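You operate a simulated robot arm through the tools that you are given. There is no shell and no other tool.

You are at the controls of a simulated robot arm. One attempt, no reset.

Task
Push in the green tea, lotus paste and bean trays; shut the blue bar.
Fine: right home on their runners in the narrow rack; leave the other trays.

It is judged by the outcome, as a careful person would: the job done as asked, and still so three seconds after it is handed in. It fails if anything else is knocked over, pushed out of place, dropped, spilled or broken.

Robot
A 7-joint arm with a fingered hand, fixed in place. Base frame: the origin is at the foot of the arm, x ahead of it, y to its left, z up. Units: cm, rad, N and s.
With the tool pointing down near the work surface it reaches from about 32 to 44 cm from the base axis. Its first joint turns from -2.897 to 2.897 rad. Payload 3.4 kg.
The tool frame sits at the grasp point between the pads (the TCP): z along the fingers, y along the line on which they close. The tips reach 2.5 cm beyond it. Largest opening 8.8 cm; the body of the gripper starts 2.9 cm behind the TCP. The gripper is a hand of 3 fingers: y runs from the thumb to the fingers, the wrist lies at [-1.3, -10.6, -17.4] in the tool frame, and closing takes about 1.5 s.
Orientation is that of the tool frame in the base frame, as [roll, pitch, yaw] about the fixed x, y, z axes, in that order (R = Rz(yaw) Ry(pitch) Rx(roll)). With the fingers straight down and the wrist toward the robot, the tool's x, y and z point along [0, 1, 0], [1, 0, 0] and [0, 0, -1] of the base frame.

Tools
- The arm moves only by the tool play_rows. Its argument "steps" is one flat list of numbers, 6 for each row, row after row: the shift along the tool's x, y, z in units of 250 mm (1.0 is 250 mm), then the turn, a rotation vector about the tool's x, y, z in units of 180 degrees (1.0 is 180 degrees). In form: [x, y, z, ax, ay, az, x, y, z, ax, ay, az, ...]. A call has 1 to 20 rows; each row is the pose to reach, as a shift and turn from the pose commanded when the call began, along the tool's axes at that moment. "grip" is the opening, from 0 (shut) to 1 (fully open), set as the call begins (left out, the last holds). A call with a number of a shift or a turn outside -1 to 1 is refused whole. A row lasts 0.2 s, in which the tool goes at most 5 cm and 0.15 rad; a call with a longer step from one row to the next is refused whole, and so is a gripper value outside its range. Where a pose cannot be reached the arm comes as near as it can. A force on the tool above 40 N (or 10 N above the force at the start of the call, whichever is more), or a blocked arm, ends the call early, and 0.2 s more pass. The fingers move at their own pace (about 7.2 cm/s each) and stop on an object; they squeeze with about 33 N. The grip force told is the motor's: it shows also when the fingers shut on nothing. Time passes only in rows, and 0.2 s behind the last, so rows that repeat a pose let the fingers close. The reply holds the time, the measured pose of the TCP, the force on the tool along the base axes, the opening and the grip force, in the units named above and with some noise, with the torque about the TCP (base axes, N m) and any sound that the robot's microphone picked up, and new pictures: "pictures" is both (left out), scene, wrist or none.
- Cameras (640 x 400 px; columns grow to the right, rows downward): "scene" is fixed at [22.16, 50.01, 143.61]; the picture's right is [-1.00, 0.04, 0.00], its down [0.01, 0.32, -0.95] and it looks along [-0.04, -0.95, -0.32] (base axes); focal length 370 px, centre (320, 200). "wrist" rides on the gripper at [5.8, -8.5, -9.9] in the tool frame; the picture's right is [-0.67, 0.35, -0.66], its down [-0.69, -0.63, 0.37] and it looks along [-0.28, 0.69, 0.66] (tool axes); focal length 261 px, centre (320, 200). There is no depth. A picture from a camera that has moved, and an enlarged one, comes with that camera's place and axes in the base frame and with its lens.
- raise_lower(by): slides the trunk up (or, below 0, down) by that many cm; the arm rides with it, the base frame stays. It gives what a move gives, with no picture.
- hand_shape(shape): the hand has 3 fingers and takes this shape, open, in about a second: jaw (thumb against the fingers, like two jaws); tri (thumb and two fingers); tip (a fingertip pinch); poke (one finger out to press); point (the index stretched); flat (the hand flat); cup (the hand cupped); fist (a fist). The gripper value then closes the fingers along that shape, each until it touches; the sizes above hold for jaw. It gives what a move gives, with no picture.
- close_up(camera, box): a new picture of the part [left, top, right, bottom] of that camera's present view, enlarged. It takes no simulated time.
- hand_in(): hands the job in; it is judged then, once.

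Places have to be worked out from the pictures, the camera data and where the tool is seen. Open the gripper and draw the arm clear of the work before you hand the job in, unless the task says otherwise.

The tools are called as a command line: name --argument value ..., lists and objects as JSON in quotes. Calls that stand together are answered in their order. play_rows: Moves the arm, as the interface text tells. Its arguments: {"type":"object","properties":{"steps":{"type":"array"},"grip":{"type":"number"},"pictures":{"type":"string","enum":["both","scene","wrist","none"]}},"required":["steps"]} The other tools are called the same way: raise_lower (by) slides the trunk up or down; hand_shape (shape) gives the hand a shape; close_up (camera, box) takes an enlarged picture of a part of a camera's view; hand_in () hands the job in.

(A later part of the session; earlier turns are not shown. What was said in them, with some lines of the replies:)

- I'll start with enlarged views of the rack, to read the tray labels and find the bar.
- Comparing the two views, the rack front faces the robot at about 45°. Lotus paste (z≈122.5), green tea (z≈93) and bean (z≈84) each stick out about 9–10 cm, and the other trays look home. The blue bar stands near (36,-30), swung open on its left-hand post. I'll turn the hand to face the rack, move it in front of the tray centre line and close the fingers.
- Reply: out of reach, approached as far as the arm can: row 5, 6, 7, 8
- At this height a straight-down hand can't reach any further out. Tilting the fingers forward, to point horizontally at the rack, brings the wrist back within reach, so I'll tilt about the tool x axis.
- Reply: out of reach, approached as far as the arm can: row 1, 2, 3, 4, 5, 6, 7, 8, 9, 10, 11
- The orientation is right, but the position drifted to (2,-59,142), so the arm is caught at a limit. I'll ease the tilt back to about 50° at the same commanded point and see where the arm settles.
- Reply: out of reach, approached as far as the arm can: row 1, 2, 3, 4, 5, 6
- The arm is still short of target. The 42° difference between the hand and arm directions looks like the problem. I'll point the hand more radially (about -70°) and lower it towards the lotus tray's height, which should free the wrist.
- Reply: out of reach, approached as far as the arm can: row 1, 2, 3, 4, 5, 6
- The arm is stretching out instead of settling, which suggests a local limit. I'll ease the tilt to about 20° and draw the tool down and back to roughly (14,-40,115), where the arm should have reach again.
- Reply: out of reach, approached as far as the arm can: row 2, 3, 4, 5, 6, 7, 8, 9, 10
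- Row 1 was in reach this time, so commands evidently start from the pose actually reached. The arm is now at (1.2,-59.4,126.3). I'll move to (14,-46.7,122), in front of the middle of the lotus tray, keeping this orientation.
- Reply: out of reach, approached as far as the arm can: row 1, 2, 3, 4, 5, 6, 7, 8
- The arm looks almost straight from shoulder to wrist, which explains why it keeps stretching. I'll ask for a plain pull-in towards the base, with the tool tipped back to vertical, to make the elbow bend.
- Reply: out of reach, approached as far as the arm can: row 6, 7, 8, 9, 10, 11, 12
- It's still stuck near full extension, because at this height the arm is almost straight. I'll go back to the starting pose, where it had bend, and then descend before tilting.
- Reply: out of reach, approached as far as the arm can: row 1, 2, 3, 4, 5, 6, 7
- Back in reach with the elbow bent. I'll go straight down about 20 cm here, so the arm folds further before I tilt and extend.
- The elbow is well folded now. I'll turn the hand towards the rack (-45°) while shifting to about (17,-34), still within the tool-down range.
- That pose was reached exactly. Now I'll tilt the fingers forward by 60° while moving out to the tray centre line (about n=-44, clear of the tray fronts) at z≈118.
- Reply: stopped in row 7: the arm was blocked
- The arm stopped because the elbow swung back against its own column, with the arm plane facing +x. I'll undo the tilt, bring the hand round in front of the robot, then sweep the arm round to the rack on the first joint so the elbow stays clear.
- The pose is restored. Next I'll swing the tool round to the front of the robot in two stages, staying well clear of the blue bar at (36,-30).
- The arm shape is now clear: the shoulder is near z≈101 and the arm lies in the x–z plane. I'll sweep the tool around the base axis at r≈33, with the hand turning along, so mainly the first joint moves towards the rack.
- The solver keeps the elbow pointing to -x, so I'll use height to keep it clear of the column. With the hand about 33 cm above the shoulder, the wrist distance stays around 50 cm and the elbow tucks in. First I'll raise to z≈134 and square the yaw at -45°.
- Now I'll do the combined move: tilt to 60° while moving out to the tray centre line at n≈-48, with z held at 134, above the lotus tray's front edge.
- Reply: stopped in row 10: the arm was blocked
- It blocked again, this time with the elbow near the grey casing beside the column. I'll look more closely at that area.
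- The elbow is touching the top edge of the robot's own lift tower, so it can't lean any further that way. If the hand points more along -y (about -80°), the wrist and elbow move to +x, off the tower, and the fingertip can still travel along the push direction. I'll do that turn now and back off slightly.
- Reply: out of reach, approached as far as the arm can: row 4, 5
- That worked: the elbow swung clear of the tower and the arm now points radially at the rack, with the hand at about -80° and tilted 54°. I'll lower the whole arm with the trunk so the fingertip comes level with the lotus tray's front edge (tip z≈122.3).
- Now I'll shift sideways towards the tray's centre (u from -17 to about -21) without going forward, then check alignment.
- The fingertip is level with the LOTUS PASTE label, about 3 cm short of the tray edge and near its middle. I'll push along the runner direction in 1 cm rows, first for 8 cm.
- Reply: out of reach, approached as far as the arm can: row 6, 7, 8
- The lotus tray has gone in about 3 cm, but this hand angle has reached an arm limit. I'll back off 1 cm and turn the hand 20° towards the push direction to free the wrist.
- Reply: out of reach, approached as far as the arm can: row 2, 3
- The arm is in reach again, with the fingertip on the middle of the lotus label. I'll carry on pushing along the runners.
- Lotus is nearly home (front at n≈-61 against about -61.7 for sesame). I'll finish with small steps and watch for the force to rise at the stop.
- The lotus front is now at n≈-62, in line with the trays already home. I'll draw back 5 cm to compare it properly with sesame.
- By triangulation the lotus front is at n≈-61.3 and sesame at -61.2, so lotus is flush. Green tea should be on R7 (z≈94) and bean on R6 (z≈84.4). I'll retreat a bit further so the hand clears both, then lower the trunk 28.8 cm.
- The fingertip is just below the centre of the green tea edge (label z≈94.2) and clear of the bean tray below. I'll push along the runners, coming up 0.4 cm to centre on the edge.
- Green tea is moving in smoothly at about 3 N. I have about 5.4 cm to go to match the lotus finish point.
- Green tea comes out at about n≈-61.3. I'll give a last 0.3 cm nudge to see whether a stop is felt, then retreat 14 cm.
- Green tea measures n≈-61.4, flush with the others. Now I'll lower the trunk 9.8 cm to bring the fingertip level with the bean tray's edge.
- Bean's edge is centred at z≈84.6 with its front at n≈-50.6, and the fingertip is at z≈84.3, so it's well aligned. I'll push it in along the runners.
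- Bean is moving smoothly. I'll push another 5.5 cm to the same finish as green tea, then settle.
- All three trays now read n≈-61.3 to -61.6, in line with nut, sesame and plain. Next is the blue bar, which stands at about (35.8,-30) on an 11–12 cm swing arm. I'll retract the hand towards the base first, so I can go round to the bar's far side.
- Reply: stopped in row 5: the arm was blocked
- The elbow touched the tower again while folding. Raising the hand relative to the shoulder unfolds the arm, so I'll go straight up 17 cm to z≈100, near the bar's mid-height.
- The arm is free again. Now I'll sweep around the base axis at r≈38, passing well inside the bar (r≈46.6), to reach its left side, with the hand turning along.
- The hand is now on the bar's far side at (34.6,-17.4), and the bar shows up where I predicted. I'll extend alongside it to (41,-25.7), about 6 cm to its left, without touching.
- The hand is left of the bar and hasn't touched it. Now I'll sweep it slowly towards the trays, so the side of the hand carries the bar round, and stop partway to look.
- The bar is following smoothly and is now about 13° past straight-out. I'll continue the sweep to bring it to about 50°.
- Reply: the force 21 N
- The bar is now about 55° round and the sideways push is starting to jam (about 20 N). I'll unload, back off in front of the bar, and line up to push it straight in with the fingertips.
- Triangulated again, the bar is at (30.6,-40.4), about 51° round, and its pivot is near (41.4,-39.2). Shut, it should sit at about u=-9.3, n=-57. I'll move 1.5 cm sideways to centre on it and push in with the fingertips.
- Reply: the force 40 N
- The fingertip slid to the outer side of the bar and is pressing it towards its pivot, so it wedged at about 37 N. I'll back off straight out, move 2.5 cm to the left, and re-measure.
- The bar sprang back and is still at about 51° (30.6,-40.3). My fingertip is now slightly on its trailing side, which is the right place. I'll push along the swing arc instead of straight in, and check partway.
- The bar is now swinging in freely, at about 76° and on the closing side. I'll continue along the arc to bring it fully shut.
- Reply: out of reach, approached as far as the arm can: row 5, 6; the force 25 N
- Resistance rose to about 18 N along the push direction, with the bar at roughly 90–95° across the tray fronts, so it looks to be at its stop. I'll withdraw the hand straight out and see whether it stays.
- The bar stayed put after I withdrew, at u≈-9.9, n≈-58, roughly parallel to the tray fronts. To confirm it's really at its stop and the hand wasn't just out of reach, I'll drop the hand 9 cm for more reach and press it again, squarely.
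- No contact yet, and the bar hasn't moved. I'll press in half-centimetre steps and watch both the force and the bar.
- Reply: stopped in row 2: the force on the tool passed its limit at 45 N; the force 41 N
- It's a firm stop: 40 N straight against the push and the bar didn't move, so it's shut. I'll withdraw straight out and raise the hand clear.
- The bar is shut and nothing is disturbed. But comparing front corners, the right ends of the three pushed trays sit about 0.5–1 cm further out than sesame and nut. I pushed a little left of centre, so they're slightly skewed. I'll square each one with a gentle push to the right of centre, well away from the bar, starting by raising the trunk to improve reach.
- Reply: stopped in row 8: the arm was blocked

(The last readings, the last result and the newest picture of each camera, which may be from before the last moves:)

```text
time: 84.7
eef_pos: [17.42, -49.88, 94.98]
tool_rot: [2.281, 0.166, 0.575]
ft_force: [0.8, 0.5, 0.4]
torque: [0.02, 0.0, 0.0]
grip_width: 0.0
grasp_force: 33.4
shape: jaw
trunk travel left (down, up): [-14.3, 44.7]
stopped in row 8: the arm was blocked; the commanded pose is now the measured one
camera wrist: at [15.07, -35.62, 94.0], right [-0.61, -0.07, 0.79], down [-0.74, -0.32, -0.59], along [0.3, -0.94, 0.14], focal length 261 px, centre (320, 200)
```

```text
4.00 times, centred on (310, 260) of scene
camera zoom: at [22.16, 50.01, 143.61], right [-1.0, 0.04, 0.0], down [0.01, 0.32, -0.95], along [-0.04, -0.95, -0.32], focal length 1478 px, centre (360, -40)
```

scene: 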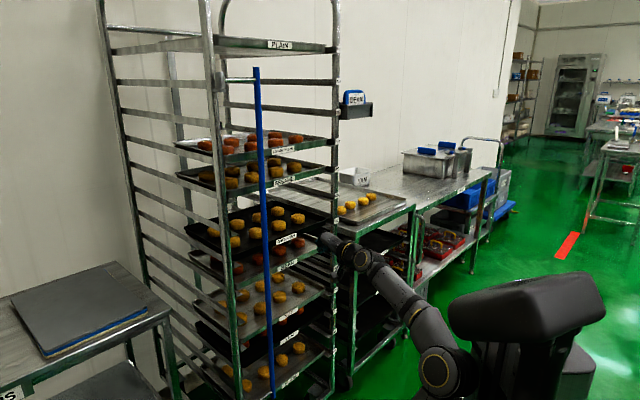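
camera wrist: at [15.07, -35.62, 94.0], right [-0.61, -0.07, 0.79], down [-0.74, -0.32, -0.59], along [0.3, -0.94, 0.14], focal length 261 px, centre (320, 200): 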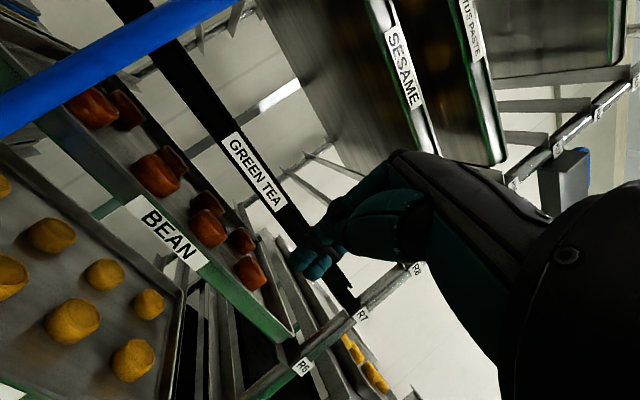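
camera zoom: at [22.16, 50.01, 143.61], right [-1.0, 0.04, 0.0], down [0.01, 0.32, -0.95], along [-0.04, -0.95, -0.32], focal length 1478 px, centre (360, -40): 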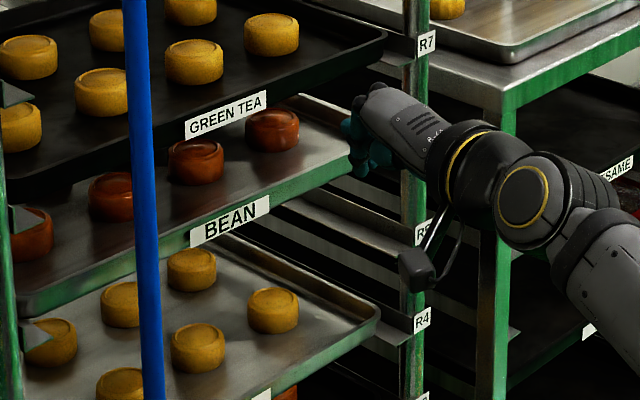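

The elbow is against the tower again. Before working round that, I'll measure the skew accurately with strong close-ups of the tray corners.

close_up --camera "scene" --box '[300, 125, 364, 165]'

close_up --camera "scene" --box '[300, 150, 364, 190]'

close_up --camera "scene" --box '[300, 205, 364, 245]'

close_up --camera "scene" --box '[300, 270, 364, 310]'

close_up --camera "scene" --box '[200, 135, 264, 175]'

close_up --camera "scene" --box '[200, 165, 264, 205]'

close_up --camera "scene" --box '[205, 250, 285, 300]'

close_up --camera "scene" --box '[205, 300, 285, 350]'

```text
10.00 times, centred on (332, 145) of scene
camera zoom: at [22.16, 50.01, 143.61], right [-1.0, 0.04, 0.0], down [0.01, 0.32, -0.95], along [-0.04, -0.95, -0.32], focal length 3695 px, centre (200, 750)
```

zoom: 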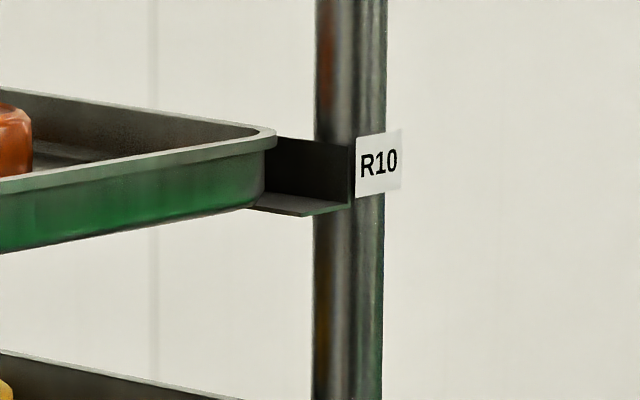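

```text
10.00 times, centred on (332, 170) of scene
camera zoom: at [22.16, 50.01, 143.61], right [-1.0, 0.04, 0.0], down [0.01, 0.32, -0.95], along [-0.04, -0.95, -0.32], focal length 3695 px, centre (200, 500)
```

zoom: 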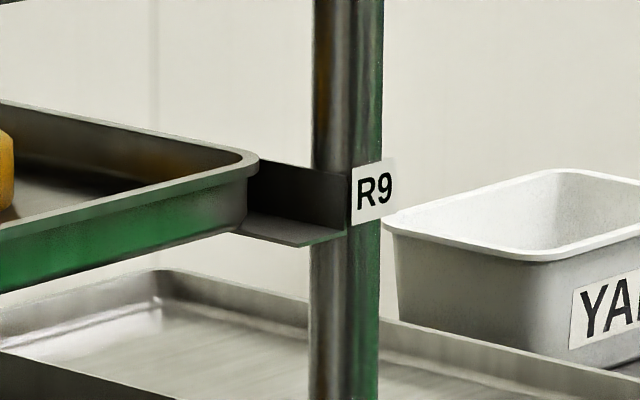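

```text
10.00 times, centred on (332, 225) of scene
camera zoom: at [22.16, 50.01, 143.61], right [-1.0, 0.04, 0.0], down [0.01, 0.32, -0.95], along [-0.04, -0.95, -0.32], focal length 3695 px, centre (200, -50)
```

zoom: 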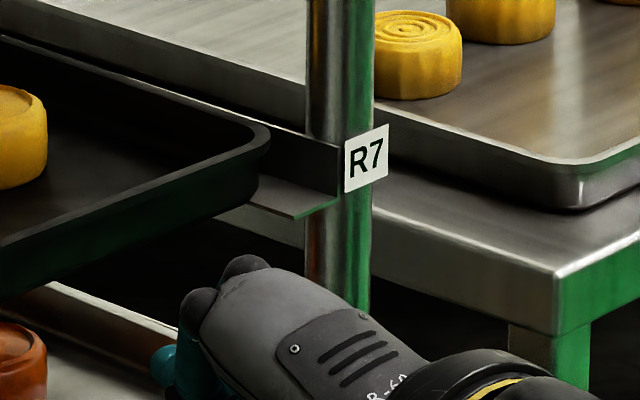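

```text
10.00 times, centred on (332, 290) of scene
camera zoom: at [22.16, 50.01, 143.61], right [-1.0, 0.04, 0.0], down [0.01, 0.32, -0.95], along [-0.04, -0.95, -0.32], focal length 3695 px, centre (200, -700)
```

zoom: 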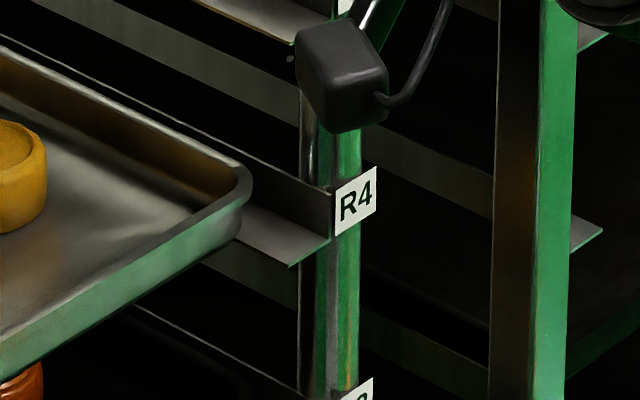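

```text
10.00 times, centred on (232, 155) of scene
camera zoom: at [22.16, 50.01, 143.61], right [-1.0, 0.04, 0.0], down [0.01, 0.32, -0.95], along [-0.04, -0.95, -0.32], focal length 3695 px, centre (1200, 650)
```

zoom: 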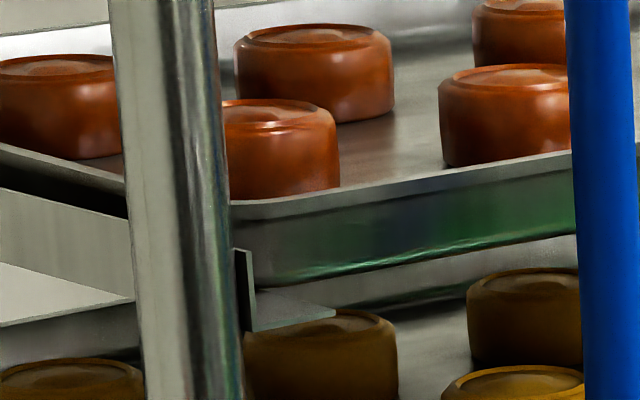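

```text
10.00 times, centred on (232, 185) of scene
camera zoom: at [22.16, 50.01, 143.61], right [-1.0, 0.04, 0.0], down [0.01, 0.32, -0.95], along [-0.04, -0.95, -0.32], focal length 3695 px, centre (1200, 350)
```

zoom: 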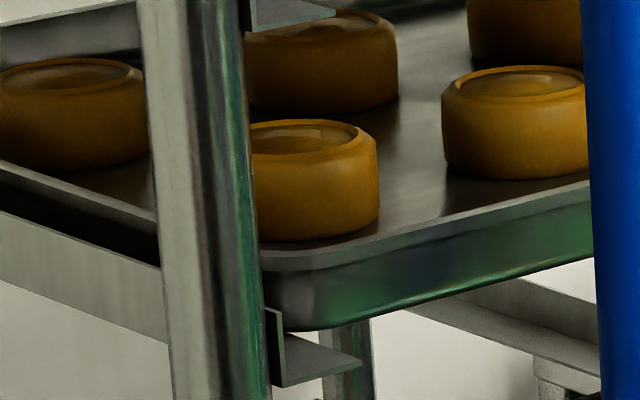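

```text
8.00 times, centred on (245, 275) of scene
camera zoom: at [22.16, 50.01, 143.61], right [-1.0, 0.04, 0.0], down [0.01, 0.32, -0.95], along [-0.04, -0.95, -0.32], focal length 2956 px, centre (920, -400)
```

zoom: 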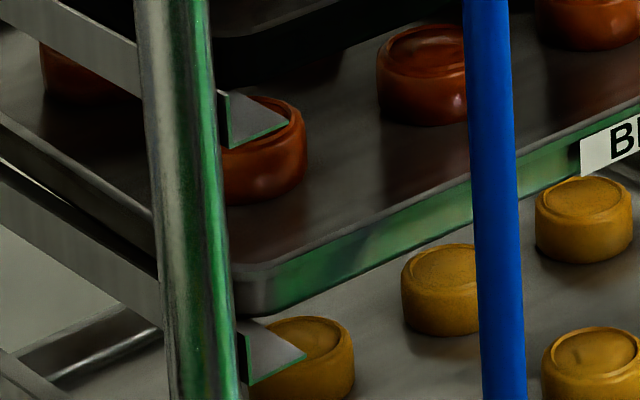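

```text
8.00 times, centred on (245, 325) of scene
camera zoom: at [22.16, 50.01, 143.61], right [-1.0, 0.04, 0.0], down [0.01, 0.32, -0.95], along [-0.04, -0.95, -0.32], focal length 2956 px, centre (920, -800)
```

zoom: 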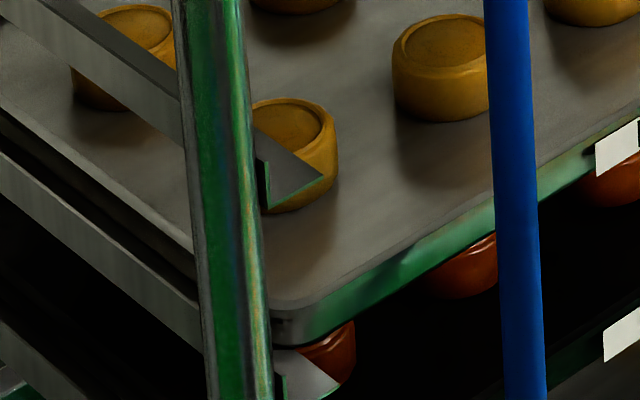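

The close-ups show the right ends of lotus and green tea about 0.7 cm out relative to sesame and nut, with the left ends about 0.3 cm in: a skew of roughly 1.4°. Squaring is worth doing. First I'll turn the hand more towards -y, which swings the elbow off the tower as it did before.

play_rows --steps '[-0.002, -0.007, -0.008, -0.0051, -0.0123, 0.0263, -0.0045, -0.0145, -0.016, -0.0102, -0.0245, 0.0525, -0.0068, -0.0218, -0.024, -0.0153, -0.0368, 0.0788, -0.009, -0.029, -0.032, -0.0204, -0.049, 0.105, -0.009, -0.029, -0.032, -0.0204, -0.049, 0.105]'

```text
time: 85.9
eef_pos: [16.22, -49.1, 94.84]
tool_rot: [2.19, -0.012, 0.251]
ft_force: [0.3, -0.4, -0.5]
torque: [0.01, 0.03, 0.0]
grip_width: 0.0
grasp_force: 33.2
shape: jaw
trunk travel left (down, up): [-14.3, 44.7]
camera wrist: at [18.56, -35.01, 93.74], right [-0.74, 0.15, 0.66], down [-0.67, -0.1, -0.73], along [-0.04, -0.98, 0.18], focal length 261 px, centre (320, 200)
```

scene: 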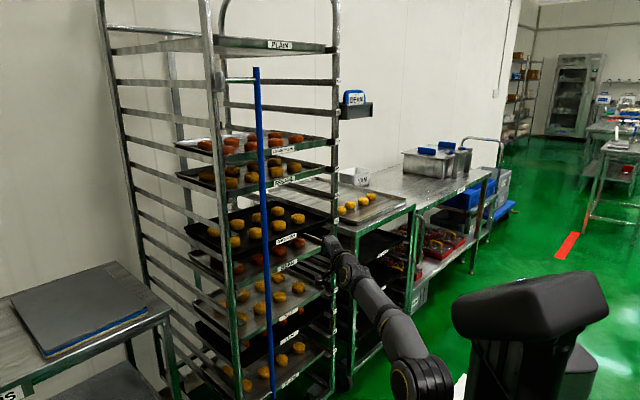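
wrist: 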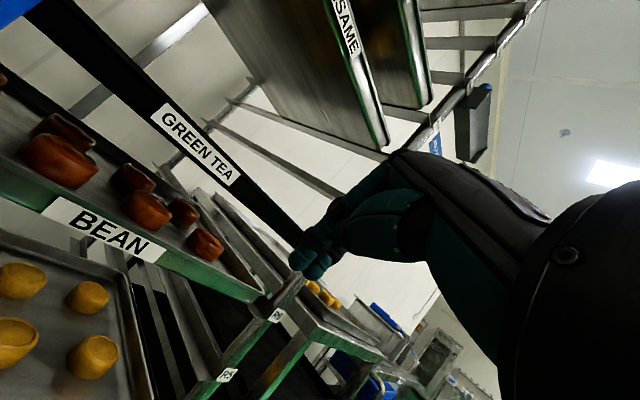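

The elbow is clear. I'll move right to u≈-31 at the green tea tray's height, staying in front, then approach the edge.

play_rows --steps '[-0.0668, 0.0283, 0.0283, 0, 0, 0, -0.1335, 0.0565, 0.0565, 0, 0, 0, -0.2, 0.0848, 0.0848, 0, 0, 0, -0.267, 0.113, 0.113, 0, 0, 0, -0.267, 0.113, 0.113, 0, 0, 0]'

close_up --camera "scene" --box '[260, 200, 388, 280]'

```text
time: 87.1
eef_pos: [10.73, -54.6, 95.54]
tool_rot: [2.191, -0.01, 0.252]
ft_force: [0.5, 0.2, -0.4]
torque: [0.0, -0.01, 0.01]
grip_width: 0.0
grasp_force: 33.0
shape: jaw
trunk travel left (down, up): [-14.3, 44.7]
camera wrist: at [12.98, -40.59, 94.41], right [-0.74, 0.15, 0.66], down [-0.67, -0.1, -0.73], along [-0.04, -0.98, 0.18], focal length 261 px, centre (320, 200)
```

scene: 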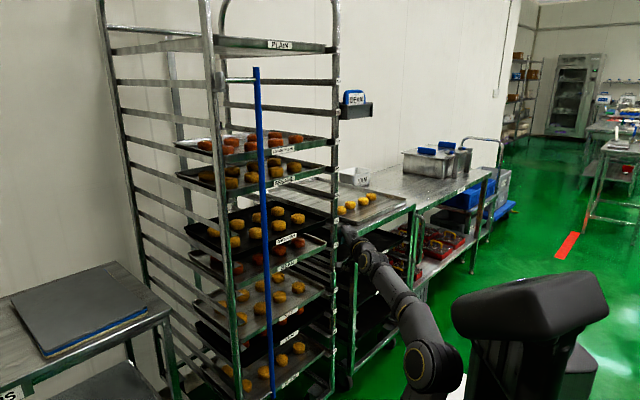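
wrist: 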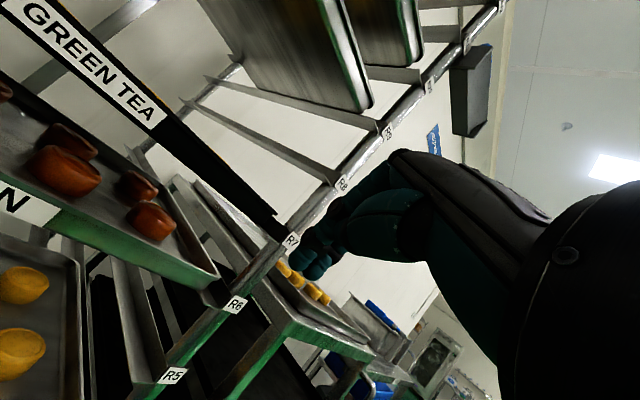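

```text
5.00 times, centred on (324, 240) of scene
camera zoom: at [22.16, 50.01, 143.61], right [-1.0, 0.04, 0.0], down [0.01, 0.32, -0.95], along [-0.04, -0.95, -0.32], focal length 1848 px, centre (300, 0)
```

zoom: 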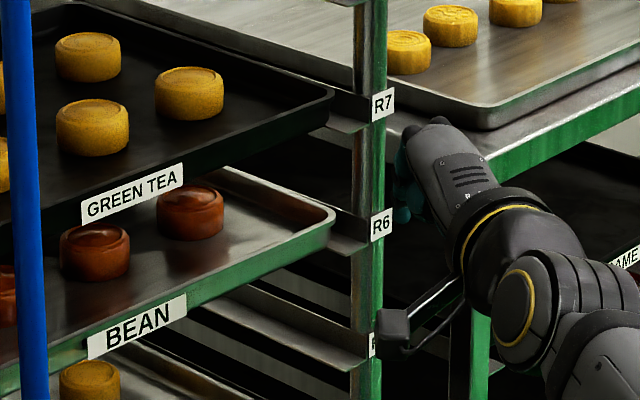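

The fingertip will meet green tea about 9 cm to the right of its centre. I'll advance 12 cm, stopping just before contact.

play_rows --steps '[0.0306, 0.03, 0.042, 0, 0, 0, 0.0611, 0.06, 0.0841, 0, 0, 0, 0.0917, 0.09, 0.1261, 0, 0, 0, 0.1222, 0.1201, 0.1681, 0, 0, 0, 0.1528, 0.1501, 0.2102, 0, 0, 0, 0.1833, 0.1801, 0.2522, 0, 0, 0, 0.2139, 0.2101, 0.2942, 0, 0, 0, 0.2444, 0.2401, 0.3362, 0, 0, 0]'

close_up --camera "scene" --box '[300, 205, 364, 245]'

```text
time: 88.9
eef_pos: [19.03, -63.11, 95.51]
tool_rot: [2.19, -0.01, 0.251]
ft_force: [1.0, -0.3, -1.0]
torque: [-0.01, -0.03, 0.0]
grip_width: 0.0
grasp_force: 32.8
shape: jaw
trunk travel left (down, up): [-14.3, 44.7]
camera wrist: at [21.36, -49.0, 94.39], right [-0.74, 0.15, 0.66], down [-0.67, -0.1, -0.73], along [-0.04, -0.98, 0.18], focal length 261 px, centre (320, 200)
```

scene: 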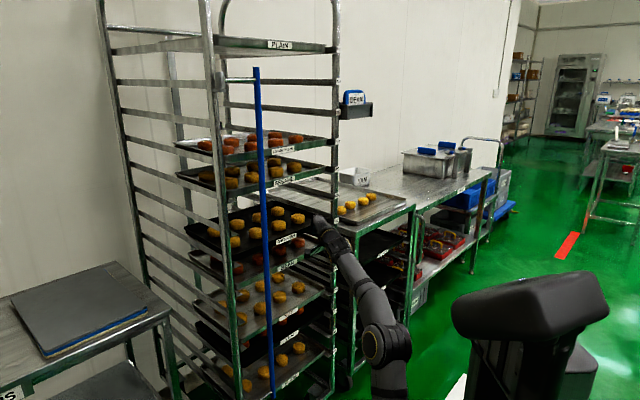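
wrist: 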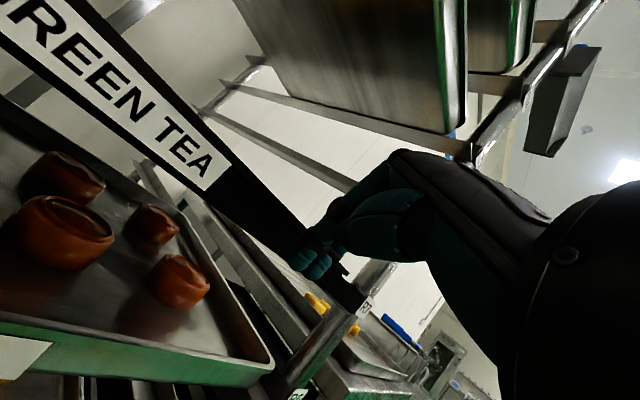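

```text
10.00 times, centred on (332, 225) of scene
camera zoom: at [22.16, 50.01, 143.61], right [-1.0, 0.04, 0.0], down [0.01, 0.32, -0.95], along [-0.04, -0.95, -0.32], focal length 3695 px, centre (200, -50)
```

zoom: 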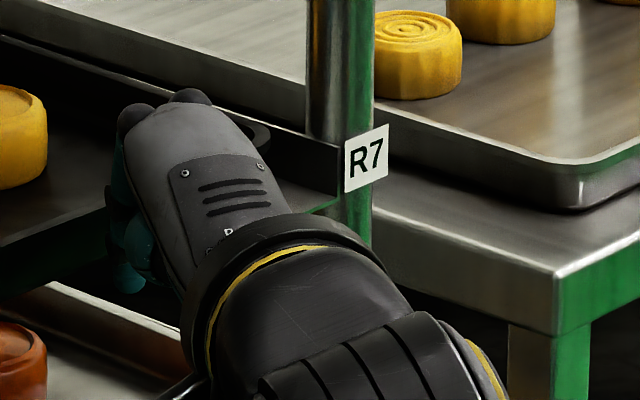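

Near contact now, and the corner is still visible at column 270. I'll press in 0.4 cm steps until it moves in about 0.6 cm (column ≈257).

play_rows --steps '[0.0081, 0.008, 0.0112, 0, 0, 0, 0.0163, 0.016, 0.0224, 0, 0, 0, 0.0244, 0.024, 0.0336, 0, 0, 0, 0.0285, 0.028, 0.0392, 0, 0, 0, 0.0285, 0.028, 0.0392, 0, 0, 0]' --pictures "wrist"

close_up --camera "scene" --box '[300, 205, 364, 245]'

```text
time: 90.1
eef_pos: [20.12, -64.08, 95.51]
tool_rot: [2.19, -0.012, 0.252]
ft_force: [-1.4, 1.5, 0.7]
torque: [0.0, 0.03, 0.01]
grip_width: 0.01
grasp_force: 32.7
shape: jaw
trunk travel left (down, up): [-14.3, 44.7]
camera wrist: at [22.43, -49.91, 94.46], right [-0.74, 0.15, 0.66], down [-0.67, -0.1, -0.73], along [-0.04, -0.98, 0.18], focal length 261 px, centre (320, 200)
```

wrist: 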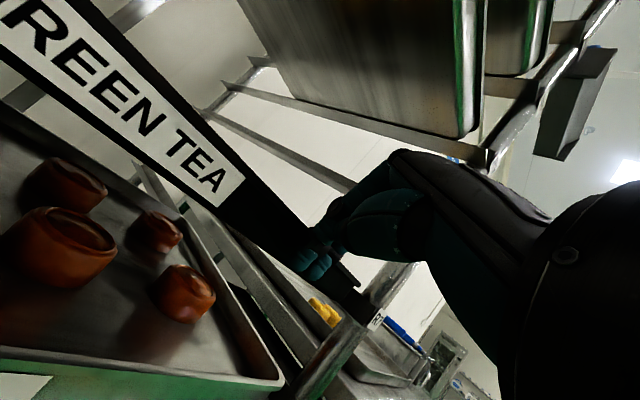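

```text
10.00 times, centred on (332, 225) of scene
camera zoom: at [22.16, 50.01, 143.61], right [-1.0, 0.04, 0.0], down [0.01, 0.32, -0.95], along [-0.04, -0.95, -0.32], focal length 3695 px, centre (200, -50)
```

zoom: 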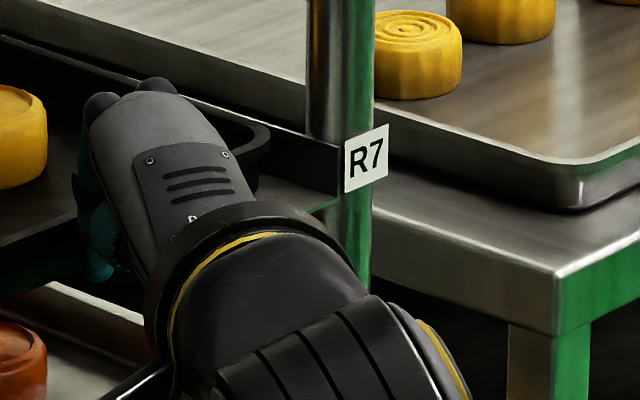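

Contact has just begun (2 N) and the corner hasn't moved yet. I'll press another 0.7 cm.

play_rows --steps '[0.0041, 0.004, 0.0056, 0, 0, 0, 0.0081, 0.008, 0.0112, 0, 0, 0, 0.0143, 0.014, 0.0196, 0, 0, 0, 0.0143, 0.014, 0.0196, 0, 0, 0]' --pictures "none"

close_up --camera "scene" --box '[300, 205, 364, 245]'

```text
time: 91.1
eef_pos: [20.59, -64.57, 95.72]
tool_rot: [2.191, -0.011, 0.251]
ft_force: [-2.4, 1.0, 0.4]
torque: [0.01, -0.01, -0.01]
grip_width: 0.0
grasp_force: 32.8
shape: jaw
trunk travel left (down, up): [-14.3, 44.7]
```

```text
10.00 times, centred on (332, 225) of scene
camera zoom: at [22.16, 50.01, 143.61], right [-1.0, 0.04, 0.0], down [0.01, 0.32, -0.95], along [-0.04, -0.95, -0.32], focal length 3695 px, centre (200, -50)
```

zoom: 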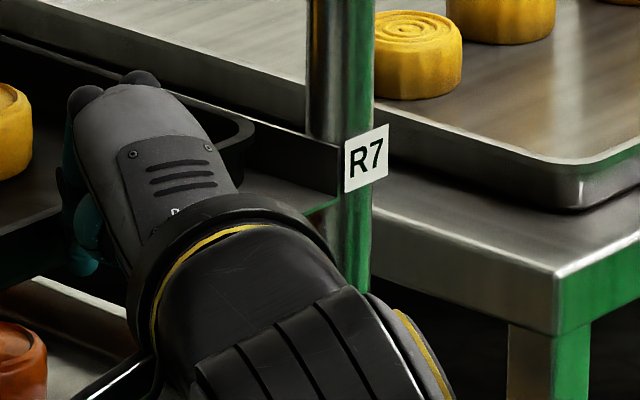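

The corner is now at column 255, matching the home spacing. I'll retreat and check the whole front edge of green tea.

play_rows --steps '[-0.0306, -0.03, -0.042, 0, 0, 0, -0.0611, -0.06, -0.0841, 0, 0, 0, -0.1018, -0.1, -0.1401, 0, 0, 0, -0.1426, -0.1401, -0.1961, 0, 0, 0, -0.1833, -0.1801, -0.2522, 0, 0, 0, -0.2241, -0.2201, -0.3082, 0, 0, 0, -0.2648, -0.2601, -0.3643, 0, 0, 0]' --pictures "scene"

close_up --camera "scene" --box '[300, 205, 364, 245]'

close_up --camera "scene" --box '[205, 225, 285, 275]'

close_up --camera "scene" --box '[180, 220, 380, 345]'

```text
time: 92.7
eef_pos: [11.41, -55.4, 95.47]
tool_rot: [2.192, -0.011, 0.253]
ft_force: [0.7, 0.1, -0.2]
torque: [0.02, -0.03, -0.02]
grip_width: 0.01
grasp_force: 33.0
shape: jaw
trunk travel left (down, up): [-14.3, 44.7]
```

scene: 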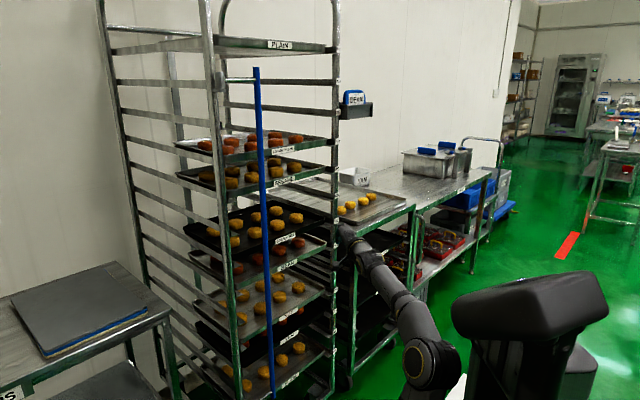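

```text
10.00 times, centred on (332, 225) of scene
camera zoom: at [22.16, 50.01, 143.61], right [-1.0, 0.04, 0.0], down [0.01, 0.32, -0.95], along [-0.04, -0.95, -0.32], focal length 3695 px, centre (200, -50)
```

zoom: 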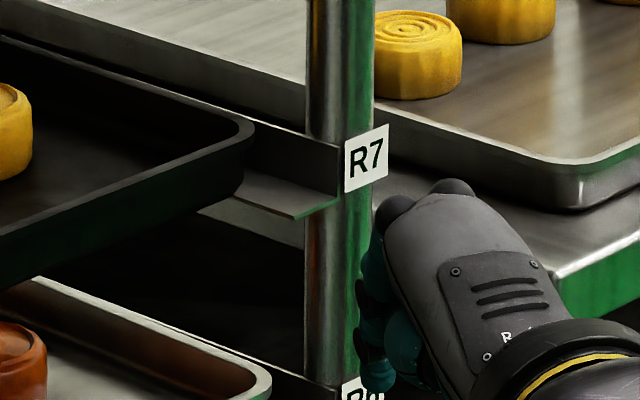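

```text
8.00 times, centred on (245, 250) of scene
camera zoom: at [22.16, 50.01, 143.61], right [-1.0, 0.04, 0.0], down [0.01, 0.32, -0.95], along [-0.04, -0.95, -0.32], focal length 2956 px, centre (920, -200)
```

zoom: 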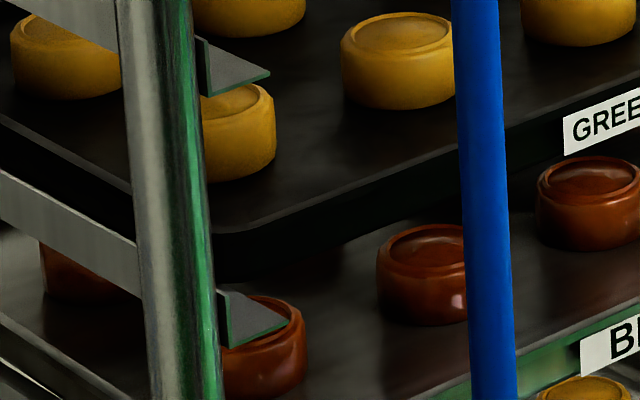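

```text
3.20 times, centred on (280, 282) of scene
camera zoom: at [22.16, 50.01, 143.61], right [-1.0, 0.04, 0.0], down [0.01, 0.32, -0.95], along [-0.04, -0.95, -0.32], focal length 1182 px, centre (448, -64)
```

zoom: 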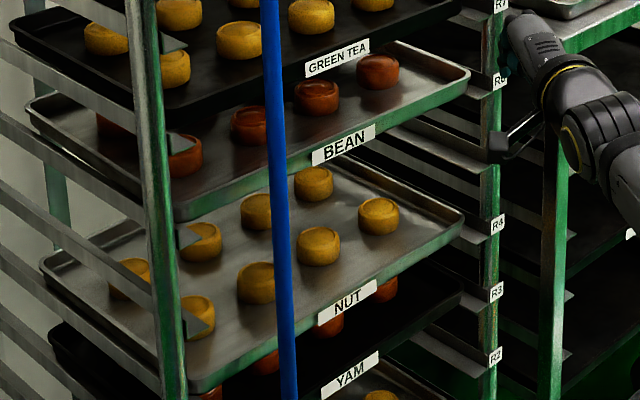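

Green tea now lines up: right corner gap 85 against about 83 expected, and the label within 0.3 cm. Next is bean, whose right end is about 0.6 cm out. I'll lower the trunk 9.7 cm to its edge.

raise_lower --by -9.7

play_rows --steps '[0.0306, 0.03, 0.042, 0, 0, 0, 0.0611, 0.06, 0.0841, 0, 0, 0, 0.0917, 0.09, 0.1261, 0, 0, 0, 0.1222, 0.1201, 0.1681, 0, 0, 0, 0.1528, 0.1501, 0.2102, 0, 0, 0, 0.1833, 0.1801, 0.2522, 0, 0, 0, 0.2139, 0.2101, 0.2942, 0, 0, 0, 0.2444, 0.2401, 0.3362, 0, 0, 0]'

close_up --camera "scene" --box '[300, 225, 364, 265]'

```text
time: 94.0
eef_pos: [11.48, -55.36, 85.77]
tool_rot: [2.192, -0.01, 0.252]
ft_force: [-0.1, 0.1, -0.4]
torque: [-0.02, 0.02, 0.01]
grip_width: 0.0
grasp_force: 32.5
shape: jaw
trunk travel left (down, up): [-4.6, 54.4]
```

```text
time: 95.8
eef_pos: [20.02, -63.87, 85.72]
tool_rot: [2.189, -0.011, 0.249]
ft_force: [-0.6, 0.4, 0.7]
torque: [-0.01, -0.02, 0.04]
grip_width: 0.0
grasp_force: 33.3
shape: jaw
trunk travel left (down, up): [-4.6, 54.4]
camera wrist: at [22.26, -49.67, 84.61], right [-0.74, 0.15, 0.66], down [-0.67, -0.1, -0.73], along [-0.04, -0.98, 0.18], focal length 261 px, centre (320, 200)
```

scene: 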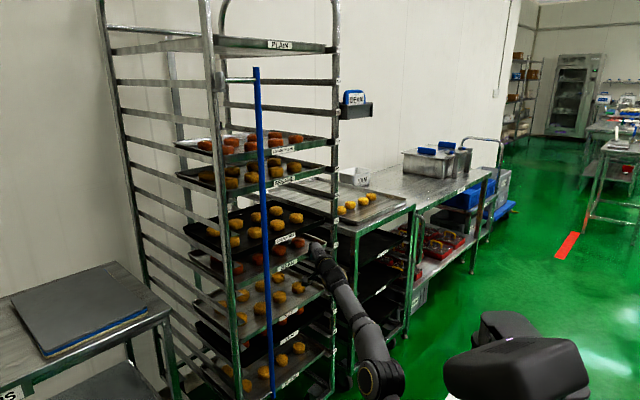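
wrist: 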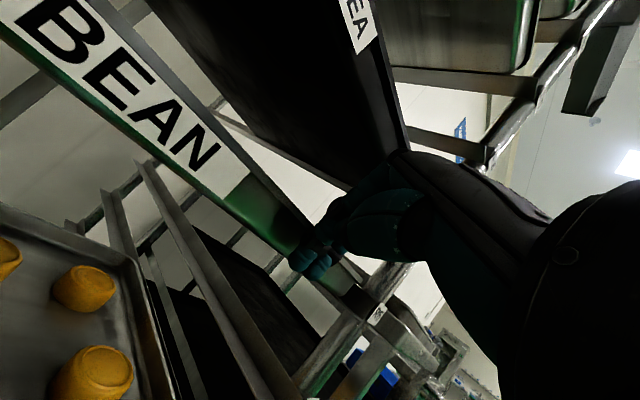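

```text
10.00 times, centred on (332, 245) of scene
camera zoom: at [22.16, 50.01, 143.61], right [-1.0, 0.04, 0.0], down [0.01, 0.32, -0.95], along [-0.04, -0.95, -0.32], focal length 3695 px, centre (200, -250)
```

zoom: 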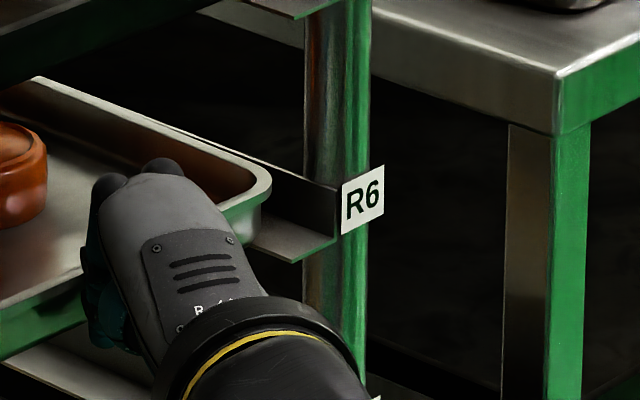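

The bean corner gap is 67 against about 81 expected, and the fingertip is just short of contact. I'll press 0.85 cm in small steps.

play_rows --steps '[0.0041, 0.004, 0.0056, 0, 0, 0, 0.0081, 0.008, 0.0112, 0, 0, 0, 0.0122, 0.012, 0.0168, 0, 0, 0, 0.0173, 0.017, 0.0238, 0, 0, 0, 0.0173, 0.017, 0.0238, 0, 0, 0]' --pictures "none"

close_up --camera "scene" --box '[300, 225, 364, 265]'

```text
time: 97.0
eef_pos: [20.38, -64.5, 85.79]
tool_rot: [2.19, -0.011, 0.25]
ft_force: [-3.3, 2.9, 0.7]
torque: [0.05, 0.03, 0.01]
grip_width: 0.01
grasp_force: 33.1
shape: jaw
trunk travel left (down, up): [-4.6, 54.4]
```

```text
10.00 times, centred on (332, 245) of scene
camera zoom: at [22.16, 50.01, 143.61], right [-1.0, 0.04, 0.0], down [0.01, 0.32, -0.95], along [-0.04, -0.95, -0.32], focal length 3695 px, centre (200, -250)
```

zoom: 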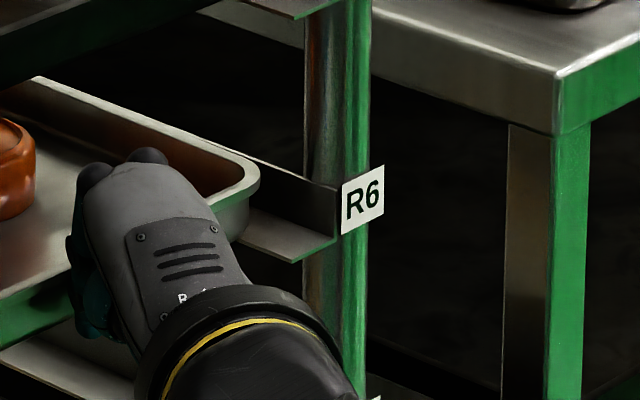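

The gap is 78 against a target of about 81. I'll press 0.2 cm more and then retreat straight out.

play_rows --steps '[0.0041, 0.004, 0.0056, 0, 0, 0, 0.0041, 0.004, 0.0056, 0, 0, 0, -0.0306, -0.03, -0.042, 0, 0, 0, -0.0611, -0.06, -0.0841, 0, 0, 0, -0.1018, -0.1, -0.1401, 0, 0, 0, -0.1426, -0.1401, -0.1961, 0, 0, 0, -0.1833, -0.1801, -0.2522, 0, 0, 0, -0.2241, -0.2201, -0.3082, 0, 0, 0, -0.2648, -0.2601, -0.3643, 0, 0, 0]' --pictures "none"

raise_lower --by 38.2

close_up --camera "scene" --box '[180, 220, 380, 345]'

close_up --camera "scene" --box '[260, 90, 388, 170]'

```text
time: 99.0
eef_pos: [11.32, -55.44, 85.6]
tool_rot: [2.19, -0.01, 0.254]
ft_force: [-0.2, 0.0, -0.3]
torque: [-0.03, 0.01, -0.03]
grip_width: 0.0
grasp_force: 32.7
shape: jaw
trunk travel left (down, up): [-4.6, 54.4]
```

```text
time: 102.7
eef_pos: [11.33, -55.22, 123.81]
tool_rot: [2.189, -0.011, 0.252]
ft_force: [0.2, 0.1, 0.4]
torque: [-0.04, -0.01, 0.01]
grip_width: 0.01
grasp_force: 33.3
shape: jaw
trunk travel left (down, up): [-42.8, 16.2]
```

```text
3.20 times, centred on (280, 282) of scene
camera zoom: at [22.16, 50.01, 143.61], right [-1.0, 0.04, 0.0], down [0.01, 0.32, -0.95], along [-0.04, -0.95, -0.32], focal length 1182 px, centre (448, -64)
```

zoom: 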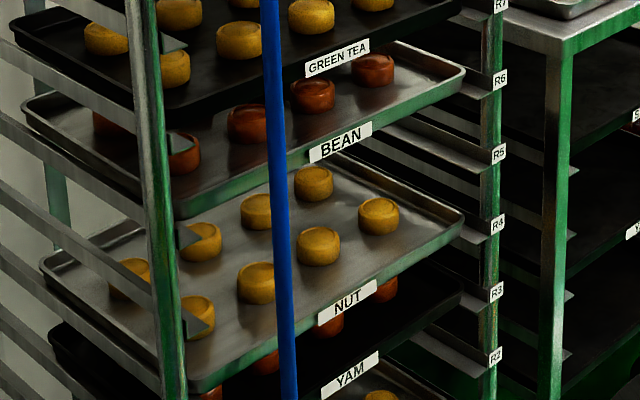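

```text
5.00 times, centred on (324, 130) of scene
camera zoom: at [22.16, 50.01, 143.61], right [-1.0, 0.04, 0.0], down [0.01, 0.32, -0.95], along [-0.04, -0.95, -0.32], focal length 1848 px, centre (300, 550)
```

zoom: 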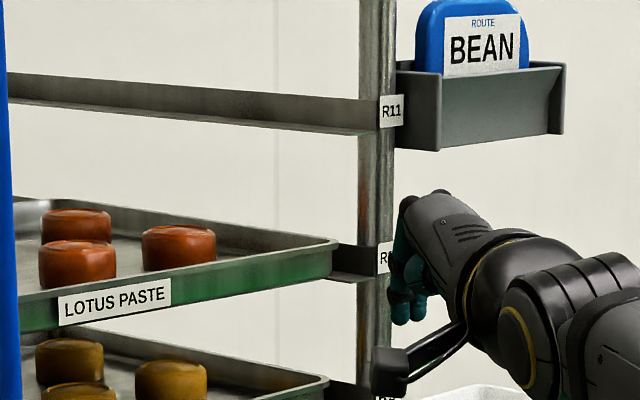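

Bean now lines up with nut (right corner 466 against about 464 expected). Last is lotus: the hand is level with its edge, to the right of centre and well clear of the card holder. I'll advance to just before contact.

play_rows --steps '[0.0306, 0.03, 0.042, 0, 0, 0, 0.0611, 0.06, 0.0841, 0, 0, 0, 0.0917, 0.09, 0.1261, 0, 0, 0, 0.1222, 0.1201, 0.1681, 0, 0, 0, 0.1528, 0.1501, 0.2102, 0, 0, 0, 0.1833, 0.1801, 0.2522, 0, 0, 0, 0.2139, 0.2101, 0.2942, 0, 0, 0, 0.2444, 0.2401, 0.3362, 0, 0, 0]'

close_up --camera "scene" --box '[300, 125, 364, 165]'

```text
time: 104.5
eef_pos: [19.69, -63.99, 123.82]
tool_rot: [2.189, -0.009, 0.249]
ft_force: [-0.1, -0.5, 0.2]
torque: [-0.01, -0.01, -0.03]
grip_width: 0.0
grasp_force: 33.5
shape: jaw
trunk travel left (down, up): [-42.8, 16.2]
camera wrist: at [22.03, -49.75, 122.77], right [-0.74, 0.15, 0.66], down [-0.67, -0.1, -0.73], along [-0.04, -0.98, 0.18], focal length 261 px, centre (320, 200)
```

scene: 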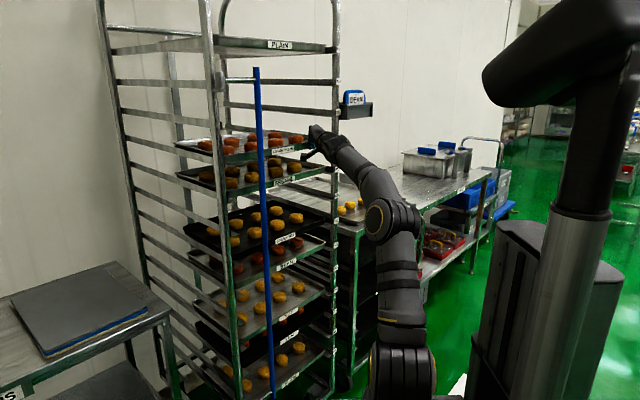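
wrist: 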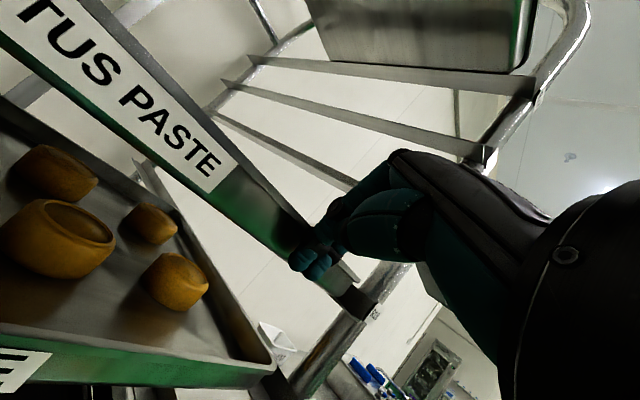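

```text
10.00 times, centred on (332, 145) of scene
camera zoom: at [22.16, 50.01, 143.61], right [-1.0, 0.04, 0.0], down [0.01, 0.32, -0.95], along [-0.04, -0.95, -0.32], focal length 3695 px, centre (200, 750)
```

zoom: 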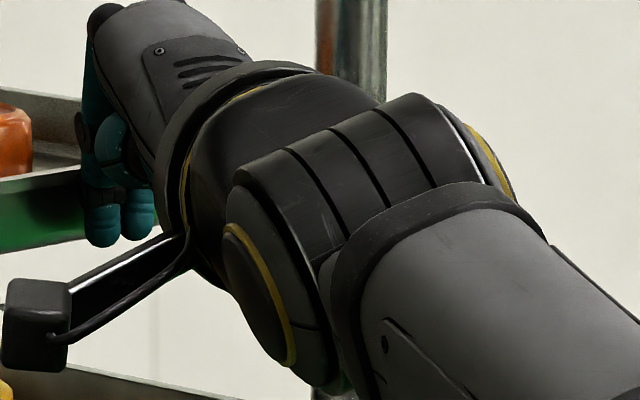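

No contact yet (TCP n=-59.2). I'll press to n≈-60.15, the same point that squared green tea and bean.

play_rows --steps '[0.0061, 0.006, 0.0084, 0, 0, 0, 0.0122, 0.012, 0.0168, 0, 0, 0, 0.0163, 0.016, 0.0224, 0, 0, 0, 0.0204, 0.02, 0.028, 0, 0, 0, 0.0204, 0.02, 0.028, 0, 0, 0]' --pictures "none"

play_rows --steps '[-0.0306, -0.03, -0.042, 0, 0, 0, -0.0611, -0.06, -0.0841, 0, 0, 0, -0.1018, -0.1, -0.1401, 0, 0, 0, -0.1426, -0.1401, -0.1961, 0, 0, 0, -0.1833, -0.1801, -0.2522, 0, 0, 0, -0.2241, -0.2201, -0.3082, 0, 0, 0, -0.2648, -0.2601, -0.3643, 0, 0, 0]' --pictures "scene"

close_up --camera "scene" --box '[300, 125, 364, 165]'

close_up --camera "scene" --box '[180, 110, 380, 235]'

```text
time: 105.7
eef_pos: [20.46, -64.56, 124.09]
tool_rot: [2.19, -0.011, 0.252]
ft_force: [-3.1, 1.9, -0.2]
torque: [0.03, 0.06, 0.0]
grip_width: 0.0
grasp_force: 33.3
shape: jaw
trunk travel left (down, up): [-42.8, 16.2]
```

```text
time: 107.3
eef_pos: [11.09, -55.35, 123.9]
tool_rot: [2.19, -0.01, 0.252]
ft_force: [0.5, -1.0, -0.5]
torque: [0.0, 0.0, 0.01]
grip_width: 0.01
grasp_force: 33.5
shape: jaw
trunk travel left (down, up): [-42.8, 16.2]
```

scene: 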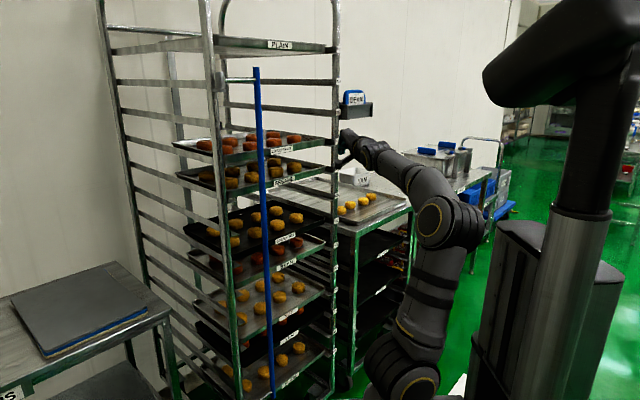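

```text
10.00 times, centred on (332, 145) of scene
camera zoom: at [22.16, 50.01, 143.61], right [-1.0, 0.04, 0.0], down [0.01, 0.32, -0.95], along [-0.04, -0.95, -0.32], focal length 3695 px, centre (200, 750)
```

zoom: 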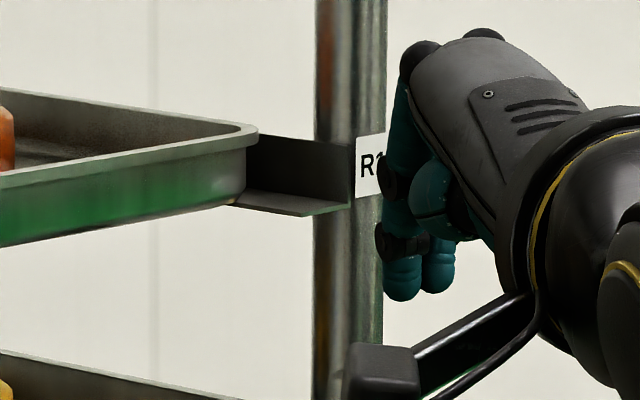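

```text
3.20 times, centred on (280, 172) of scene
camera zoom: at [22.16, 50.01, 143.61], right [-1.0, 0.04, 0.0], down [0.01, 0.32, -0.95], along [-0.04, -0.95, -0.32], focal length 1182 px, centre (448, 288)
```

zoom: 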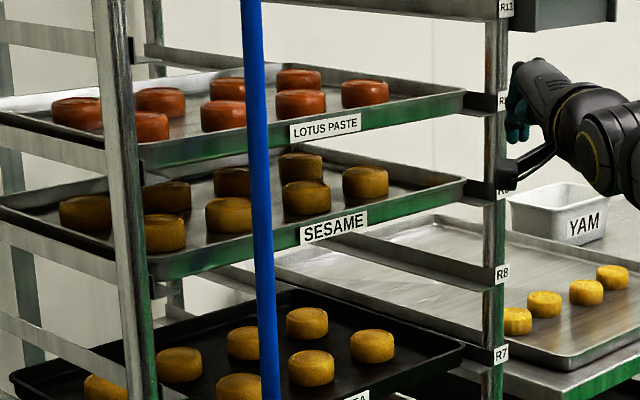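

Lotus is squared: right corner gap 94 against about 89, so it's fully in. All three trays are flush and the bar is still shut. I'll draw the hand back and open the gripper.

play_rows --steps '[-0.0204, -0.02, -0.028, 0, 0, 0, -0.0407, -0.04, -0.056, 0, 0, 0, -0.0611, -0.06, -0.084, 0, 0, 0, -0.0815, -0.08, -0.112, 0, 0, 0, -0.0815, -0.08, -0.112, 0, 0, 0]' --pictures "none"

play_rows --steps '[0, 0, 0, 0, 0, 0, 0, 0, 0, 0, 0, 0, 0, 0, 0, 0, 0, 0, 0, 0, 0, 0, 0, 0, 0, 0, 0, 0, 0, 0, 0, 0, 0, 0, 0, 0, 0, 0, 0, 0, 0, 0, 0, 0, 0, 0, 0, 0, 0, 0, 0, 0, 0, 0]' --grip 1

close_up --camera "scene" --box '[100, 0, 420, 200]'

close_up --camera "scene" --box '[100, 200, 420, 400]'

```text
time: 108.5
eef_pos: [8.54, -52.49, 123.67]
tool_rot: [2.19, -0.011, 0.253]
ft_force: [0.1, -0.1, -0.9]
torque: [0.01, -0.01, 0.05]
grip_width: 0.0
grasp_force: 32.4
shape: jaw
trunk travel left (down, up): [-42.8, 16.2]
```

```text
time: 110.5
eef_pos: [8.42, -52.56, 123.8]
tool_rot: [2.191, -0.01, 0.253]
ft_force: [0.5, -0.8, 0.3]
torque: [-0.01, -0.03, 0.0]
grip_width: 8.76
grasp_force: 0.0
shape: jaw
trunk travel left (down, up): [-42.8, 16.2]
camera wrist: at [10.74, -38.41, 122.65], right [-0.74, 0.15, 0.66], down [-0.67, -0.1, -0.73], along [-0.04, -0.98, 0.18], focal length 261 px, centre (320, 200)
```

scene: 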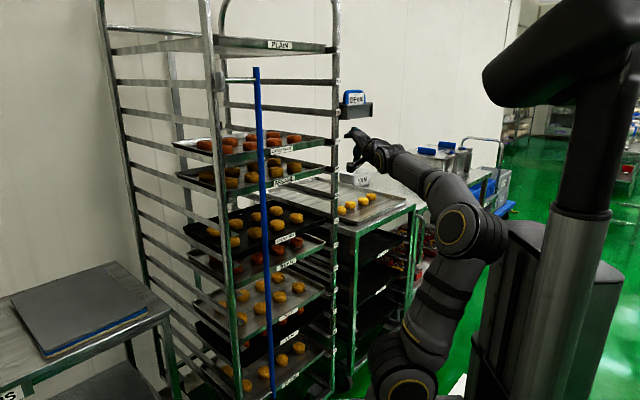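
wrist: 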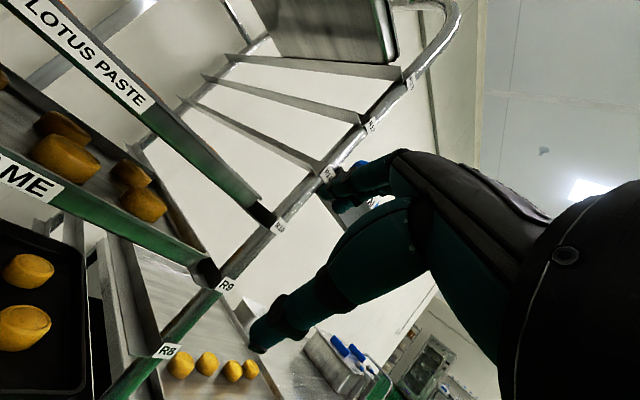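

```text
2.00 times, centred on (260, 100) of scene
camera zoom: at [22.16, 50.01, 143.61], right [-1.0, 0.04, 0.0], down [0.01, 0.32, -0.95], along [-0.04, -0.95, -0.32], focal length 739 px, centre (440, 400)
```

zoom: 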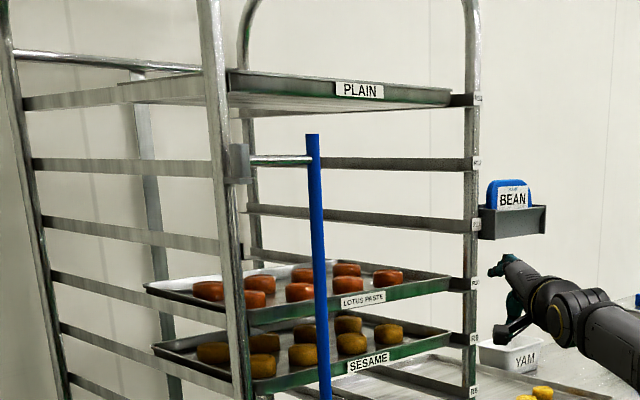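

```text
2.00 times, centred on (260, 300) of scene
camera zoom: at [22.16, 50.01, 143.61], right [-1.0, 0.04, 0.0], down [0.01, 0.32, -0.95], along [-0.04, -0.95, -0.32], focal length 739 px, centre (440, 0)
```

zoom: 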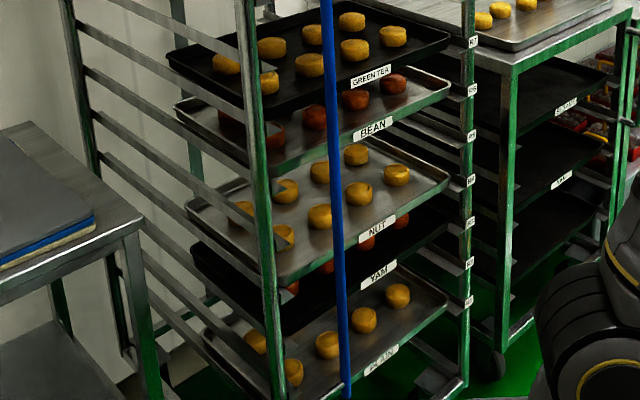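

All three trays are flush with the others, the blue bar is shut against its stop, and the other trays and the card holder haven't moved. The hand is open and clear, so I'm handing in.

hand_in

```text
The job is handed in.
```

The green tea, lotus paste and bean trays are pushed in, and the blue bar is shut. I've handed the job in; no verdict came back.

- **Trays:** all three fronts line up with the trays that were already home. They went in slightly skewed, so I squared each one with a light push on its right side. Lotus paste may sit about half a centimetre deeper than its neighbours. I felt no end stop on any of the three, so I judged "home" by matching the other trays in the pictures.
- **Blue bar:** I swung it across the tray fronts until it hit a hard stop. It did not move when I pressed it again with about 40 N, and it stayed put once the hand was away.
- **Everything else:** in the final pictures the other trays, the buns and the card holder look undisturbed. The arm's elbow touched the robot's own lift tower a few times, but the hand touched only the three trays and the bar.

The gripper is open and the arm is drawn back from the rack.
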